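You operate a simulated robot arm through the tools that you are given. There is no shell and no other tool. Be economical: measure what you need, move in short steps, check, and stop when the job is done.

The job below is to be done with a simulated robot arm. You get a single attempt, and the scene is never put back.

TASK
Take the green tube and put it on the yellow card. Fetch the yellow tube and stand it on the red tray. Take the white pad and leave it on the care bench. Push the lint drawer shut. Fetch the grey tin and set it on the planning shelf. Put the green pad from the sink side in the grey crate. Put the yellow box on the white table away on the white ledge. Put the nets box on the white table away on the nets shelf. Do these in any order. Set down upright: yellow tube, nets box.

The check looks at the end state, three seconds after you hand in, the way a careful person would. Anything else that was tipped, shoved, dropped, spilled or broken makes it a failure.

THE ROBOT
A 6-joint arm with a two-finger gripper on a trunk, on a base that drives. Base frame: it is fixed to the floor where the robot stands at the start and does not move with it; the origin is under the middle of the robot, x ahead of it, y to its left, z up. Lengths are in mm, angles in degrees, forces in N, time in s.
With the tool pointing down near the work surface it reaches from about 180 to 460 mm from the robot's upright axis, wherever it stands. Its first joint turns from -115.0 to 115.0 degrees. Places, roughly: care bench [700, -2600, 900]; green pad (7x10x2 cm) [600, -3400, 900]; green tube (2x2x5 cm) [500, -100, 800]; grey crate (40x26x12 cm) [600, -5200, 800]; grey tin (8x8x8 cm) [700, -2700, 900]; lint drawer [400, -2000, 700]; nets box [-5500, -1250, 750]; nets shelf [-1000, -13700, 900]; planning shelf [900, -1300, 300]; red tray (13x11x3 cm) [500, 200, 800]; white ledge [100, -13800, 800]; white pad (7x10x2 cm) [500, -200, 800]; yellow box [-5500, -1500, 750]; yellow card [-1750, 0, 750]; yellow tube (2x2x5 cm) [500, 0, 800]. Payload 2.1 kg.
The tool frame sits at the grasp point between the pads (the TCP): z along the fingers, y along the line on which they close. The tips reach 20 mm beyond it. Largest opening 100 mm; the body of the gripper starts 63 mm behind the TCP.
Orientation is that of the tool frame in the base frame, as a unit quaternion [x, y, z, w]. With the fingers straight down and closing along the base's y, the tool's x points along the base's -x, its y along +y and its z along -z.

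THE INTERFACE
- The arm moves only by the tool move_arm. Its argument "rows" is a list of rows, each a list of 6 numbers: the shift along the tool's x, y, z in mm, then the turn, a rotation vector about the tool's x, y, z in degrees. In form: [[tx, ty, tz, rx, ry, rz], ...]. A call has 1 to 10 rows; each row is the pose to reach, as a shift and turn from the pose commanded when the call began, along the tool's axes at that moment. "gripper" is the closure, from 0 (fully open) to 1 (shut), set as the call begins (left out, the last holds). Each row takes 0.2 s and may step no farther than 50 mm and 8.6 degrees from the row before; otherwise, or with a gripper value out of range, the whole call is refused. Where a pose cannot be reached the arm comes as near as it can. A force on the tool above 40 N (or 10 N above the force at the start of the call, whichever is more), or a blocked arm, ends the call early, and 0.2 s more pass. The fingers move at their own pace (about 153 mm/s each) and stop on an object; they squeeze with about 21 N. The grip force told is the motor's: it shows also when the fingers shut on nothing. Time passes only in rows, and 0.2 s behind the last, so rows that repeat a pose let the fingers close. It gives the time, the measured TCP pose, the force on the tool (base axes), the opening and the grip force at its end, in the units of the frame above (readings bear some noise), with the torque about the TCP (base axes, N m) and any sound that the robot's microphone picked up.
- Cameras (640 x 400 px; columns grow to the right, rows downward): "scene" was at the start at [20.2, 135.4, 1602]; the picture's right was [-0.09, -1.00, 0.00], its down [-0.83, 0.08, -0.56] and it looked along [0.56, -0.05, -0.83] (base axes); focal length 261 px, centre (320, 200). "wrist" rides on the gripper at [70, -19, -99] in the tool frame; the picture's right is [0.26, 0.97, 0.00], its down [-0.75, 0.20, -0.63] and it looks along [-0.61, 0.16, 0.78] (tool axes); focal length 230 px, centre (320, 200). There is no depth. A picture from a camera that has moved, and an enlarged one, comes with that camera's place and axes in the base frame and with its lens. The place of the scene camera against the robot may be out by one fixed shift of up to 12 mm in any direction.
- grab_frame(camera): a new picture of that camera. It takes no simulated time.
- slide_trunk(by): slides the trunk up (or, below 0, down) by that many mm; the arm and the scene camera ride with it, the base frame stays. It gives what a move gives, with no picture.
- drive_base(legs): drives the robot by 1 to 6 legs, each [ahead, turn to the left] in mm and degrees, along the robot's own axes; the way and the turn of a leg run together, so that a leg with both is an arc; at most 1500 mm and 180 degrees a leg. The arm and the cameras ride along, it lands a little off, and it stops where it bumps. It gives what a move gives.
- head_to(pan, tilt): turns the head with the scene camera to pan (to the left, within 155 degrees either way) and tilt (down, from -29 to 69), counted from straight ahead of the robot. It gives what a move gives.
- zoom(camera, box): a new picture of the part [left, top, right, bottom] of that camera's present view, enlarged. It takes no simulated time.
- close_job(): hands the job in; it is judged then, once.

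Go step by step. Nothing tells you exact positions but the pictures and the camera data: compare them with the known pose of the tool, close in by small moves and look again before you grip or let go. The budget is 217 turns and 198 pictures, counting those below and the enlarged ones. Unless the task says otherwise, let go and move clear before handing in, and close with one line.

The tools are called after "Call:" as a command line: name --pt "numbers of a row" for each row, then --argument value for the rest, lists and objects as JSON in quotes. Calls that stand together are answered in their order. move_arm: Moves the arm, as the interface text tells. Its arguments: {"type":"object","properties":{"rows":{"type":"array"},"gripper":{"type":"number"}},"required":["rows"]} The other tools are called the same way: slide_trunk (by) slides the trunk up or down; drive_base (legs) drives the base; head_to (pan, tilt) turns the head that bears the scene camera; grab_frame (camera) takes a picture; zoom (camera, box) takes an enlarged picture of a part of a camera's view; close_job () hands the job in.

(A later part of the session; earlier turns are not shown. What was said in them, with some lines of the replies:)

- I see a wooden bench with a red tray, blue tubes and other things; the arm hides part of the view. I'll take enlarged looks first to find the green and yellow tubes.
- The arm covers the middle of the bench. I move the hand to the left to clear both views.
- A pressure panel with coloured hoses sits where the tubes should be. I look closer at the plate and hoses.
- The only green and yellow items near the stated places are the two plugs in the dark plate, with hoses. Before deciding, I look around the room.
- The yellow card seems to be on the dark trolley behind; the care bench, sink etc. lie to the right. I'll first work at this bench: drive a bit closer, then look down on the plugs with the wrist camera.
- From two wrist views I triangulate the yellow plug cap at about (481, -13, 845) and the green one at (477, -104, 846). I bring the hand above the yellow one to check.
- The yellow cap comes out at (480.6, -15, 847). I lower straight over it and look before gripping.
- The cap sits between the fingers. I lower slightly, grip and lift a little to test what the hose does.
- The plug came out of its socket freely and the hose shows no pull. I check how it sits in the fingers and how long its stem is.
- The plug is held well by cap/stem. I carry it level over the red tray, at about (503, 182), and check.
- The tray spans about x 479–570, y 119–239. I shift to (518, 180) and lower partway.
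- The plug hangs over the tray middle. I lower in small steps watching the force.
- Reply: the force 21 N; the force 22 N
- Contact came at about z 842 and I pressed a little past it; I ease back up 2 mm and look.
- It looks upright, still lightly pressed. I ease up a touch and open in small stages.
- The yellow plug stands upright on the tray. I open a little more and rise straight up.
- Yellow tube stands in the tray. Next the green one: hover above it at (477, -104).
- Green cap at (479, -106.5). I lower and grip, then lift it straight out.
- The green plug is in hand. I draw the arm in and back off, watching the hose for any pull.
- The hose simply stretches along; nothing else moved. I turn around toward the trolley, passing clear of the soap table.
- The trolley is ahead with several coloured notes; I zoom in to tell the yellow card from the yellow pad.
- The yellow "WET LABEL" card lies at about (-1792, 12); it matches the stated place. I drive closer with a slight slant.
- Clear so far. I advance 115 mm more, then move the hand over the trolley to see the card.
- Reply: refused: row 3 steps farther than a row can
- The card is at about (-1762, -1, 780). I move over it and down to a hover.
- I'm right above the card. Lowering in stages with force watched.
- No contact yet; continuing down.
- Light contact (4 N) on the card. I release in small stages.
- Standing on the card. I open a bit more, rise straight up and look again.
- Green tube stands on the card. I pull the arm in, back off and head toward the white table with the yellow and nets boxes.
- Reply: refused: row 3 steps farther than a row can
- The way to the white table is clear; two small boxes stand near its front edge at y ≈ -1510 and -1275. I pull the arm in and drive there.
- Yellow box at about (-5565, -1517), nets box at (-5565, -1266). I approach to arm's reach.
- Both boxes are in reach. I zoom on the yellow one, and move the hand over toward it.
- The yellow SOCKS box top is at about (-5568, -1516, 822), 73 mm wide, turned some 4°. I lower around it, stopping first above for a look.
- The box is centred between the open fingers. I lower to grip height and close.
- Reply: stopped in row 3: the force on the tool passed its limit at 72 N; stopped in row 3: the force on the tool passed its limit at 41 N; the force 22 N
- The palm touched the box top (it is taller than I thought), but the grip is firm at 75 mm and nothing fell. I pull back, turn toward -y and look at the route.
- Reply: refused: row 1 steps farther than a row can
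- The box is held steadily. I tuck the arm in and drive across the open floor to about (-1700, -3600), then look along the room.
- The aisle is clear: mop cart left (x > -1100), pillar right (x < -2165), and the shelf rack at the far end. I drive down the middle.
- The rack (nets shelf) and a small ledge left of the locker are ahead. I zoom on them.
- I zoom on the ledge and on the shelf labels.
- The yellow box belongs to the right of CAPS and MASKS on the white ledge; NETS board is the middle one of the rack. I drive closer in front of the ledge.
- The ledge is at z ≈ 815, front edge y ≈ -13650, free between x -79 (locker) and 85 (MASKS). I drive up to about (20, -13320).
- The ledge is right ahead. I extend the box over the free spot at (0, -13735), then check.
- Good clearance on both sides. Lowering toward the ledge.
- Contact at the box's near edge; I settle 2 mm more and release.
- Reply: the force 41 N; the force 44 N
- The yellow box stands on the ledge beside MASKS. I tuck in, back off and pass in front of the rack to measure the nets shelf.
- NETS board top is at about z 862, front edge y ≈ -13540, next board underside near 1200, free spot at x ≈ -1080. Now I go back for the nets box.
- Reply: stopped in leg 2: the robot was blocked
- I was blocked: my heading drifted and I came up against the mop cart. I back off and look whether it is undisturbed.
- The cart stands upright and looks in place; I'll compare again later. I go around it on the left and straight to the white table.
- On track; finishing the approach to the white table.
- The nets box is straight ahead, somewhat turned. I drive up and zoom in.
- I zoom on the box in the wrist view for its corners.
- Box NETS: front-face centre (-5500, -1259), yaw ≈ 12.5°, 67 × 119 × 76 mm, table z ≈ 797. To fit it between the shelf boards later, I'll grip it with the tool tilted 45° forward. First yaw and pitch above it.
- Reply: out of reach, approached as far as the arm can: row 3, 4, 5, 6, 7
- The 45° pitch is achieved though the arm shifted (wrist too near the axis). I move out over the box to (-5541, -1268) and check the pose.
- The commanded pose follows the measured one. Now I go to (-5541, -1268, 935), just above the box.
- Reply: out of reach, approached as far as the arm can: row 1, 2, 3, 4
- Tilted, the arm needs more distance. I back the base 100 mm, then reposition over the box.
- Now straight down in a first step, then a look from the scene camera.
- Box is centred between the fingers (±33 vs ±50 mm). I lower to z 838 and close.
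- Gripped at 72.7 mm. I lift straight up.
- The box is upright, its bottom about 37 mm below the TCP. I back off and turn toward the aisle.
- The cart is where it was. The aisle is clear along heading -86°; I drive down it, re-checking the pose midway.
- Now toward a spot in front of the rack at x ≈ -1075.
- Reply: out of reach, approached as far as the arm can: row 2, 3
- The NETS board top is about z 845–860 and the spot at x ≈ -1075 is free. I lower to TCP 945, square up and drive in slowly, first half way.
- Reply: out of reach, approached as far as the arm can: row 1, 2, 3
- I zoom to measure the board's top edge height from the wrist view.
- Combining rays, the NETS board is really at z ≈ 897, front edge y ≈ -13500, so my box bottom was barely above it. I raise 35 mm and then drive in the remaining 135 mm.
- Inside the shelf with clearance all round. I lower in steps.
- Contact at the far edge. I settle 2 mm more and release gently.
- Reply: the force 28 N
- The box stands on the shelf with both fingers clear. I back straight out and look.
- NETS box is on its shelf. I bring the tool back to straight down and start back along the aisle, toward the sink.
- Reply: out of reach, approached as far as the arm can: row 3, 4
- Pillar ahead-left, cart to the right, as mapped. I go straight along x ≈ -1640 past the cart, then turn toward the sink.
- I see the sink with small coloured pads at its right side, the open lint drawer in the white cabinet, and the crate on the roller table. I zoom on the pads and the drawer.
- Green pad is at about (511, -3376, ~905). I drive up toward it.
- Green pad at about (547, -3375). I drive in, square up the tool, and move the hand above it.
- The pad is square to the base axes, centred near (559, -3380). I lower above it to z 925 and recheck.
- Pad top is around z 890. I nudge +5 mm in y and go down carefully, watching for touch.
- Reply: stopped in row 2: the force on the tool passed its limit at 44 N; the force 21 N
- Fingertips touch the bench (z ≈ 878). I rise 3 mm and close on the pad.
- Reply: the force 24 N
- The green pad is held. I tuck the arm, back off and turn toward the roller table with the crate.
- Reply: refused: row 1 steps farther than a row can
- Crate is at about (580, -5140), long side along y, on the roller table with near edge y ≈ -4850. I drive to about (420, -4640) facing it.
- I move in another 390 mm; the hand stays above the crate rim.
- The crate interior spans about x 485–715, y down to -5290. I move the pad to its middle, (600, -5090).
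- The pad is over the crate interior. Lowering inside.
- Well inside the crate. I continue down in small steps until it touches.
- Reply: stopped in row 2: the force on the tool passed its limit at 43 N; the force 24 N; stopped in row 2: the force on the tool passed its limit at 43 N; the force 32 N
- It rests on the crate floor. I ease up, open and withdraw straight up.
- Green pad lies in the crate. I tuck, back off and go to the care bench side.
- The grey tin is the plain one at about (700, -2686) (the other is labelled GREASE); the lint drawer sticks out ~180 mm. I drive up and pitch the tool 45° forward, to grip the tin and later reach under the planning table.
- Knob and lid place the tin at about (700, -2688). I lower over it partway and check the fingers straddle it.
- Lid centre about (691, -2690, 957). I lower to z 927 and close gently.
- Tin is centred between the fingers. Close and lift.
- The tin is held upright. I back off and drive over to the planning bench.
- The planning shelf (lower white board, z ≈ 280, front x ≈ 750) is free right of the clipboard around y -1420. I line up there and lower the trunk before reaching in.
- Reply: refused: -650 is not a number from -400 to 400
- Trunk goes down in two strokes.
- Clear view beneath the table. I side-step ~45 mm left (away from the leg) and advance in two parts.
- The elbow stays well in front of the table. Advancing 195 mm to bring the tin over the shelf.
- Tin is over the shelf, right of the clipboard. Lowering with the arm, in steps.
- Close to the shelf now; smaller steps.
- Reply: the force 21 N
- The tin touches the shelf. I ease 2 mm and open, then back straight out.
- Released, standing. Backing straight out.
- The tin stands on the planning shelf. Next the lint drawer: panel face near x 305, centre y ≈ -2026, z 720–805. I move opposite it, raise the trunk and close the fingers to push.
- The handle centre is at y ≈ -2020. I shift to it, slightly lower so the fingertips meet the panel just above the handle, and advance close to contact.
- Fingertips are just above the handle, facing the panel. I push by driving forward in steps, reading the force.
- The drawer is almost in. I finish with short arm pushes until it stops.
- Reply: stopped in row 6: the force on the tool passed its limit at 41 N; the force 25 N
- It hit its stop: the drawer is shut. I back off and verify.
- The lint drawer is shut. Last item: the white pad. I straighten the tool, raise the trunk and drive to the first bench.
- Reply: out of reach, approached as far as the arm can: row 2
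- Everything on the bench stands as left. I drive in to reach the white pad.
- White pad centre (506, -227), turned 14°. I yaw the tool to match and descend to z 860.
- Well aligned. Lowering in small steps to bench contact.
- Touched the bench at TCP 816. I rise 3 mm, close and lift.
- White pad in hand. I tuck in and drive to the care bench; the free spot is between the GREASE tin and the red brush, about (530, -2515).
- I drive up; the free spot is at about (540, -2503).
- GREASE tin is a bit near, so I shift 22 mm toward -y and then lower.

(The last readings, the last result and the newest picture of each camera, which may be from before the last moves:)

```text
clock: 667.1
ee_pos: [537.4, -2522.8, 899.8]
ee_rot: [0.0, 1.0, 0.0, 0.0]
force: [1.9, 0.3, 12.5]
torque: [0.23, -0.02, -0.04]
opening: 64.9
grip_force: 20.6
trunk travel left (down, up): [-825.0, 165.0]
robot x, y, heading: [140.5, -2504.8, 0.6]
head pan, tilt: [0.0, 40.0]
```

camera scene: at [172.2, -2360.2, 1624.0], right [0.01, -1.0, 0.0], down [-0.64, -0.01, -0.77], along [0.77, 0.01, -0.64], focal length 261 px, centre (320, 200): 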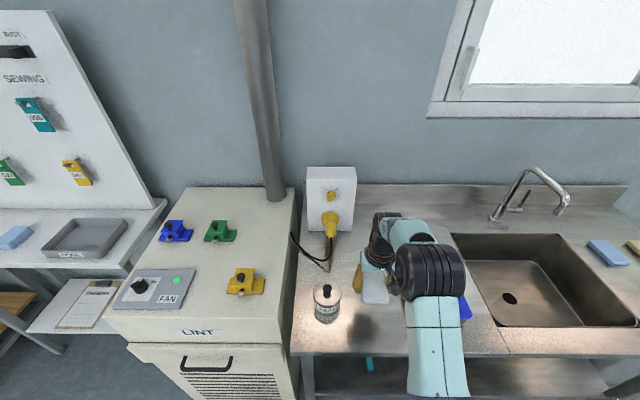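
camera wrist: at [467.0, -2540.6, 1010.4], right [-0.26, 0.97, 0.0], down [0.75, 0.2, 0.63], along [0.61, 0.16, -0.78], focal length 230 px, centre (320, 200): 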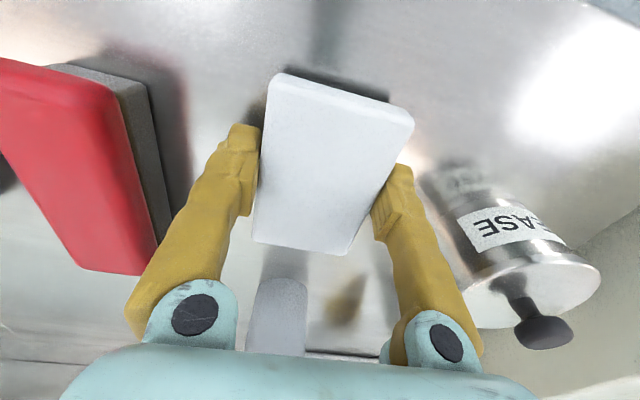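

Contact. I open modestly and rise straight up.

Call:
move_arm --pt "0 0 -1 0 0 0" --pt "0 0 -1 0 0 0" --pt "0 0 -1 0 0 0" --gripper 0.18

Call:
move_arm --pt "0 0 -20 0 0 0" --pt "0 0 -60 0 0 0" --pt "0 0 -100 0 0 0" --pt "0 0 -140 0 0 0"

Call:
move_arm --pt "45 0 0 0 0 0" --pt "90 0 0 0 0 0" --pt "120 0 0 0 0 0"

Call:
drive_base --legs '[[-450, 0]]'

Call:
zoom --camera "scene" --box '[180, 120, 480, 310]'

```text
clock: 668.0
ee_pos: [536.4, -2522.8, 898.7]
ee_rot: [0.001, 1.0, 0.0, -0.003]
force: [-0.1, 0.4, 0.1]
torque: [0.01, -0.03, 0.02]
opening: 81.9
grip_force: 0.2
trunk travel left (down, up): [-825.0, 165.0]
robot x, y, heading: [141.0, -2504.4, 0.6]
head pan, tilt: [0.0, 40.0]
```

```text
clock: 669.0
ee_pos: [534.1, -2522.1, 1038.1]
ee_rot: [0.0, 1.0, 0.001, -0.001]
force: [1.0, -0.8, 0.2]
torque: [0.03, -0.05, -0.02]
opening: 82.0
grip_force: 0.0
trunk travel left (down, up): [-825.0, 165.0]
robot x, y, heading: [141.3, -2505.8, 0.6]
head pan, tilt: [0.0, 40.0]
```

```text
clock: 669.8
ee_pos: [413.3, -2524.3, 1040.4]
ee_rot: [0.0, 1.0, -0.001, -0.001]
force: [0.0, -0.3, 0.6]
torque: [0.02, -0.03, 0.03]
opening: 82.2
grip_force: 0.0
trunk travel left (down, up): [-825.0, 165.0]
robot x, y, heading: [139.2, -2503.4, 0.8]
head pan, tilt: [0.0, 40.0]
```

```text
clock: 672.5
ee_pos: [-37.3, -2528.3, 1039.2]
ee_rot: [0.004, 1.0, -0.001, -0.002]
force: [0.4, -0.5, 0.5]
torque: [0.0, 0.04, 0.02]
opening: 81.8
grip_force: 0.2
trunk travel left (down, up): [-825.0, 165.0]
robot x, y, heading: [-314.1, -2505.5, -0.0]
head pan, tilt: [0.0, 40.0]
```

```text
2.11 times, centred on (330, 215) of scene
camera zoom: at [-278.8, -2362.4, 1623.9], right [0.0, -1.0, 0.0], down [-0.64, 0.0, -0.77], along [0.77, 0.0, -0.64], focal length 549 px, centre (299, 168)
```

zoom: 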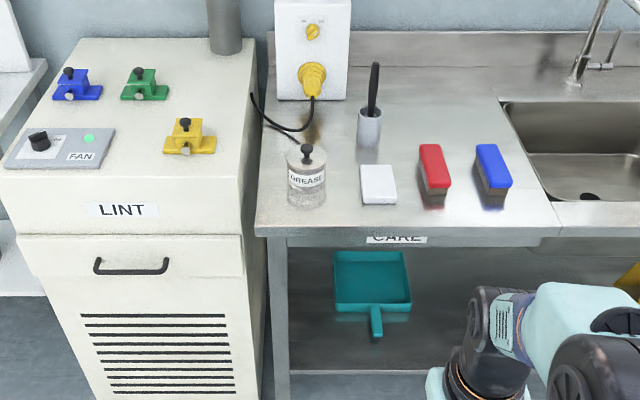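

All placed. I check the drawer seam closely and the green tube on the trolley.

Call:
zoom --camera "scene" --box '[180, 205, 320, 280]'

Call:
head_to --pan 120 --tilt 15

Call:
zoom --camera "scene" --box '[260, 160, 380, 250]'

Call:
head_to --pan 62 --tilt 18

Call:
grab_frame --camera "scene"

```text
4.57 times, centred on (250, 242) of scene
camera zoom: at [-278.8, -2362.4, 1623.9], right [0.0, -1.0, 0.0], down [-0.64, 0.0, -0.77], along [0.77, 0.0, -0.64], focal length 1193 px, centre (640, 6)
```

zoom: 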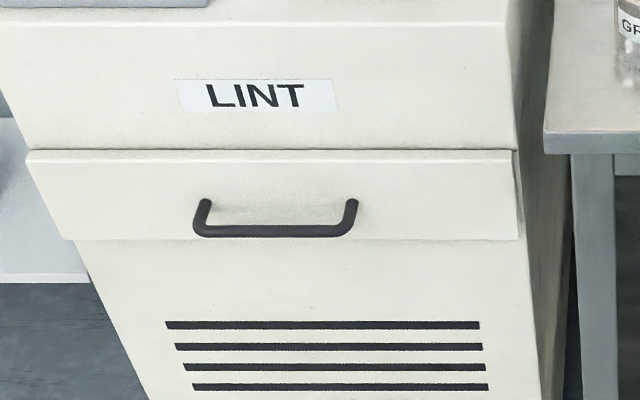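

```text
clock: 674.5
ee_pos: [-37.6, -2528.4, 1039.7]
ee_rot: [0.005, 1.0, -0.001, -0.001]
force: [-0.7, 0.6, 0.3]
torque: [0.0, 0.0, 0.0]
opening: 82.1
grip_force: 0.0
trunk travel left (down, up): [-825.0, 165.0]
robot x, y, heading: [-316.5, -2504.4, 0.4]
head pan, tilt: [120.0, 15.0]
```

```text
4.44 times, centred on (320, 205) of scene
camera zoom: at [-411.4, -2281.5, 1663.5], right [0.87, 0.5, 0.0], down [0.13, -0.22, -0.97], along [-0.48, 0.84, -0.26], focal length 1160 px, centre (320, 178)
```

zoom: 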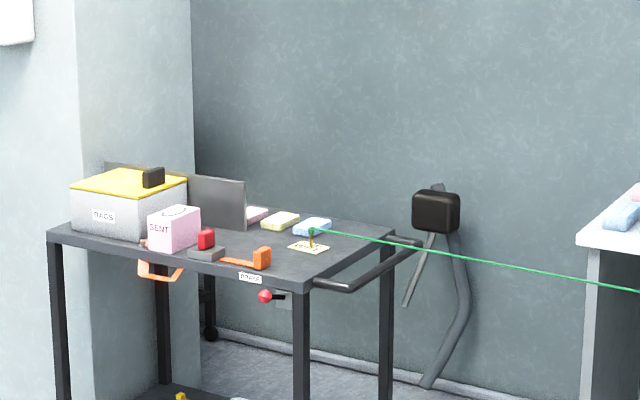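

```text
clock: 675.8
ee_pos: [-39.2, -2528.4, 1040.8]
ee_rot: [0.004, 1.0, -0.001, -0.001]
force: [0.5, -0.4, -0.1]
torque: [0.01, -0.02, 0.02]
opening: 81.7
grip_force: 0.1
trunk travel left (down, up): [-825.0, 165.0]
robot x, y, heading: [-313.1, -2503.4, 0.1]
head pan, tilt: [62.0, 18.0]
```

```text
37 pictures are left
camera scene: at [-321.1, -2280.0, 1658.6], right [0.88, -0.47, 0.0], down [-0.14, -0.27, -0.95], along [0.45, 0.84, -0.31], focal length 261 px, centre (320, 200)
```

scene: 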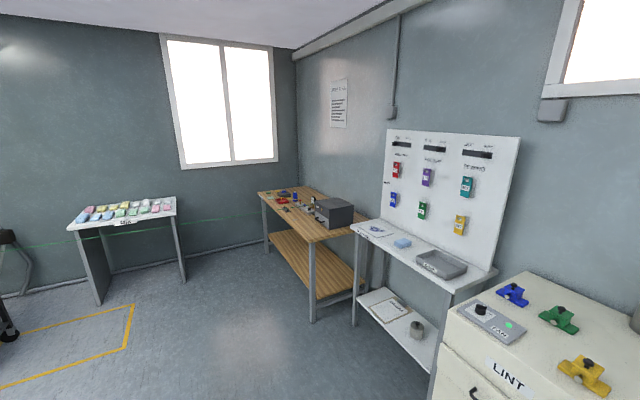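

The drawer is flush, the green tube still stands on its card, the tin is on the planning shelf, and the hand is clear. Handing in.

Call:
close_job

```text
The job is handed in.
```

All eight items were done, and the job is handed in. On the way the base bumped the mop cart once. It stayed upright, and as far as I can tell from the pictures it didn't move.
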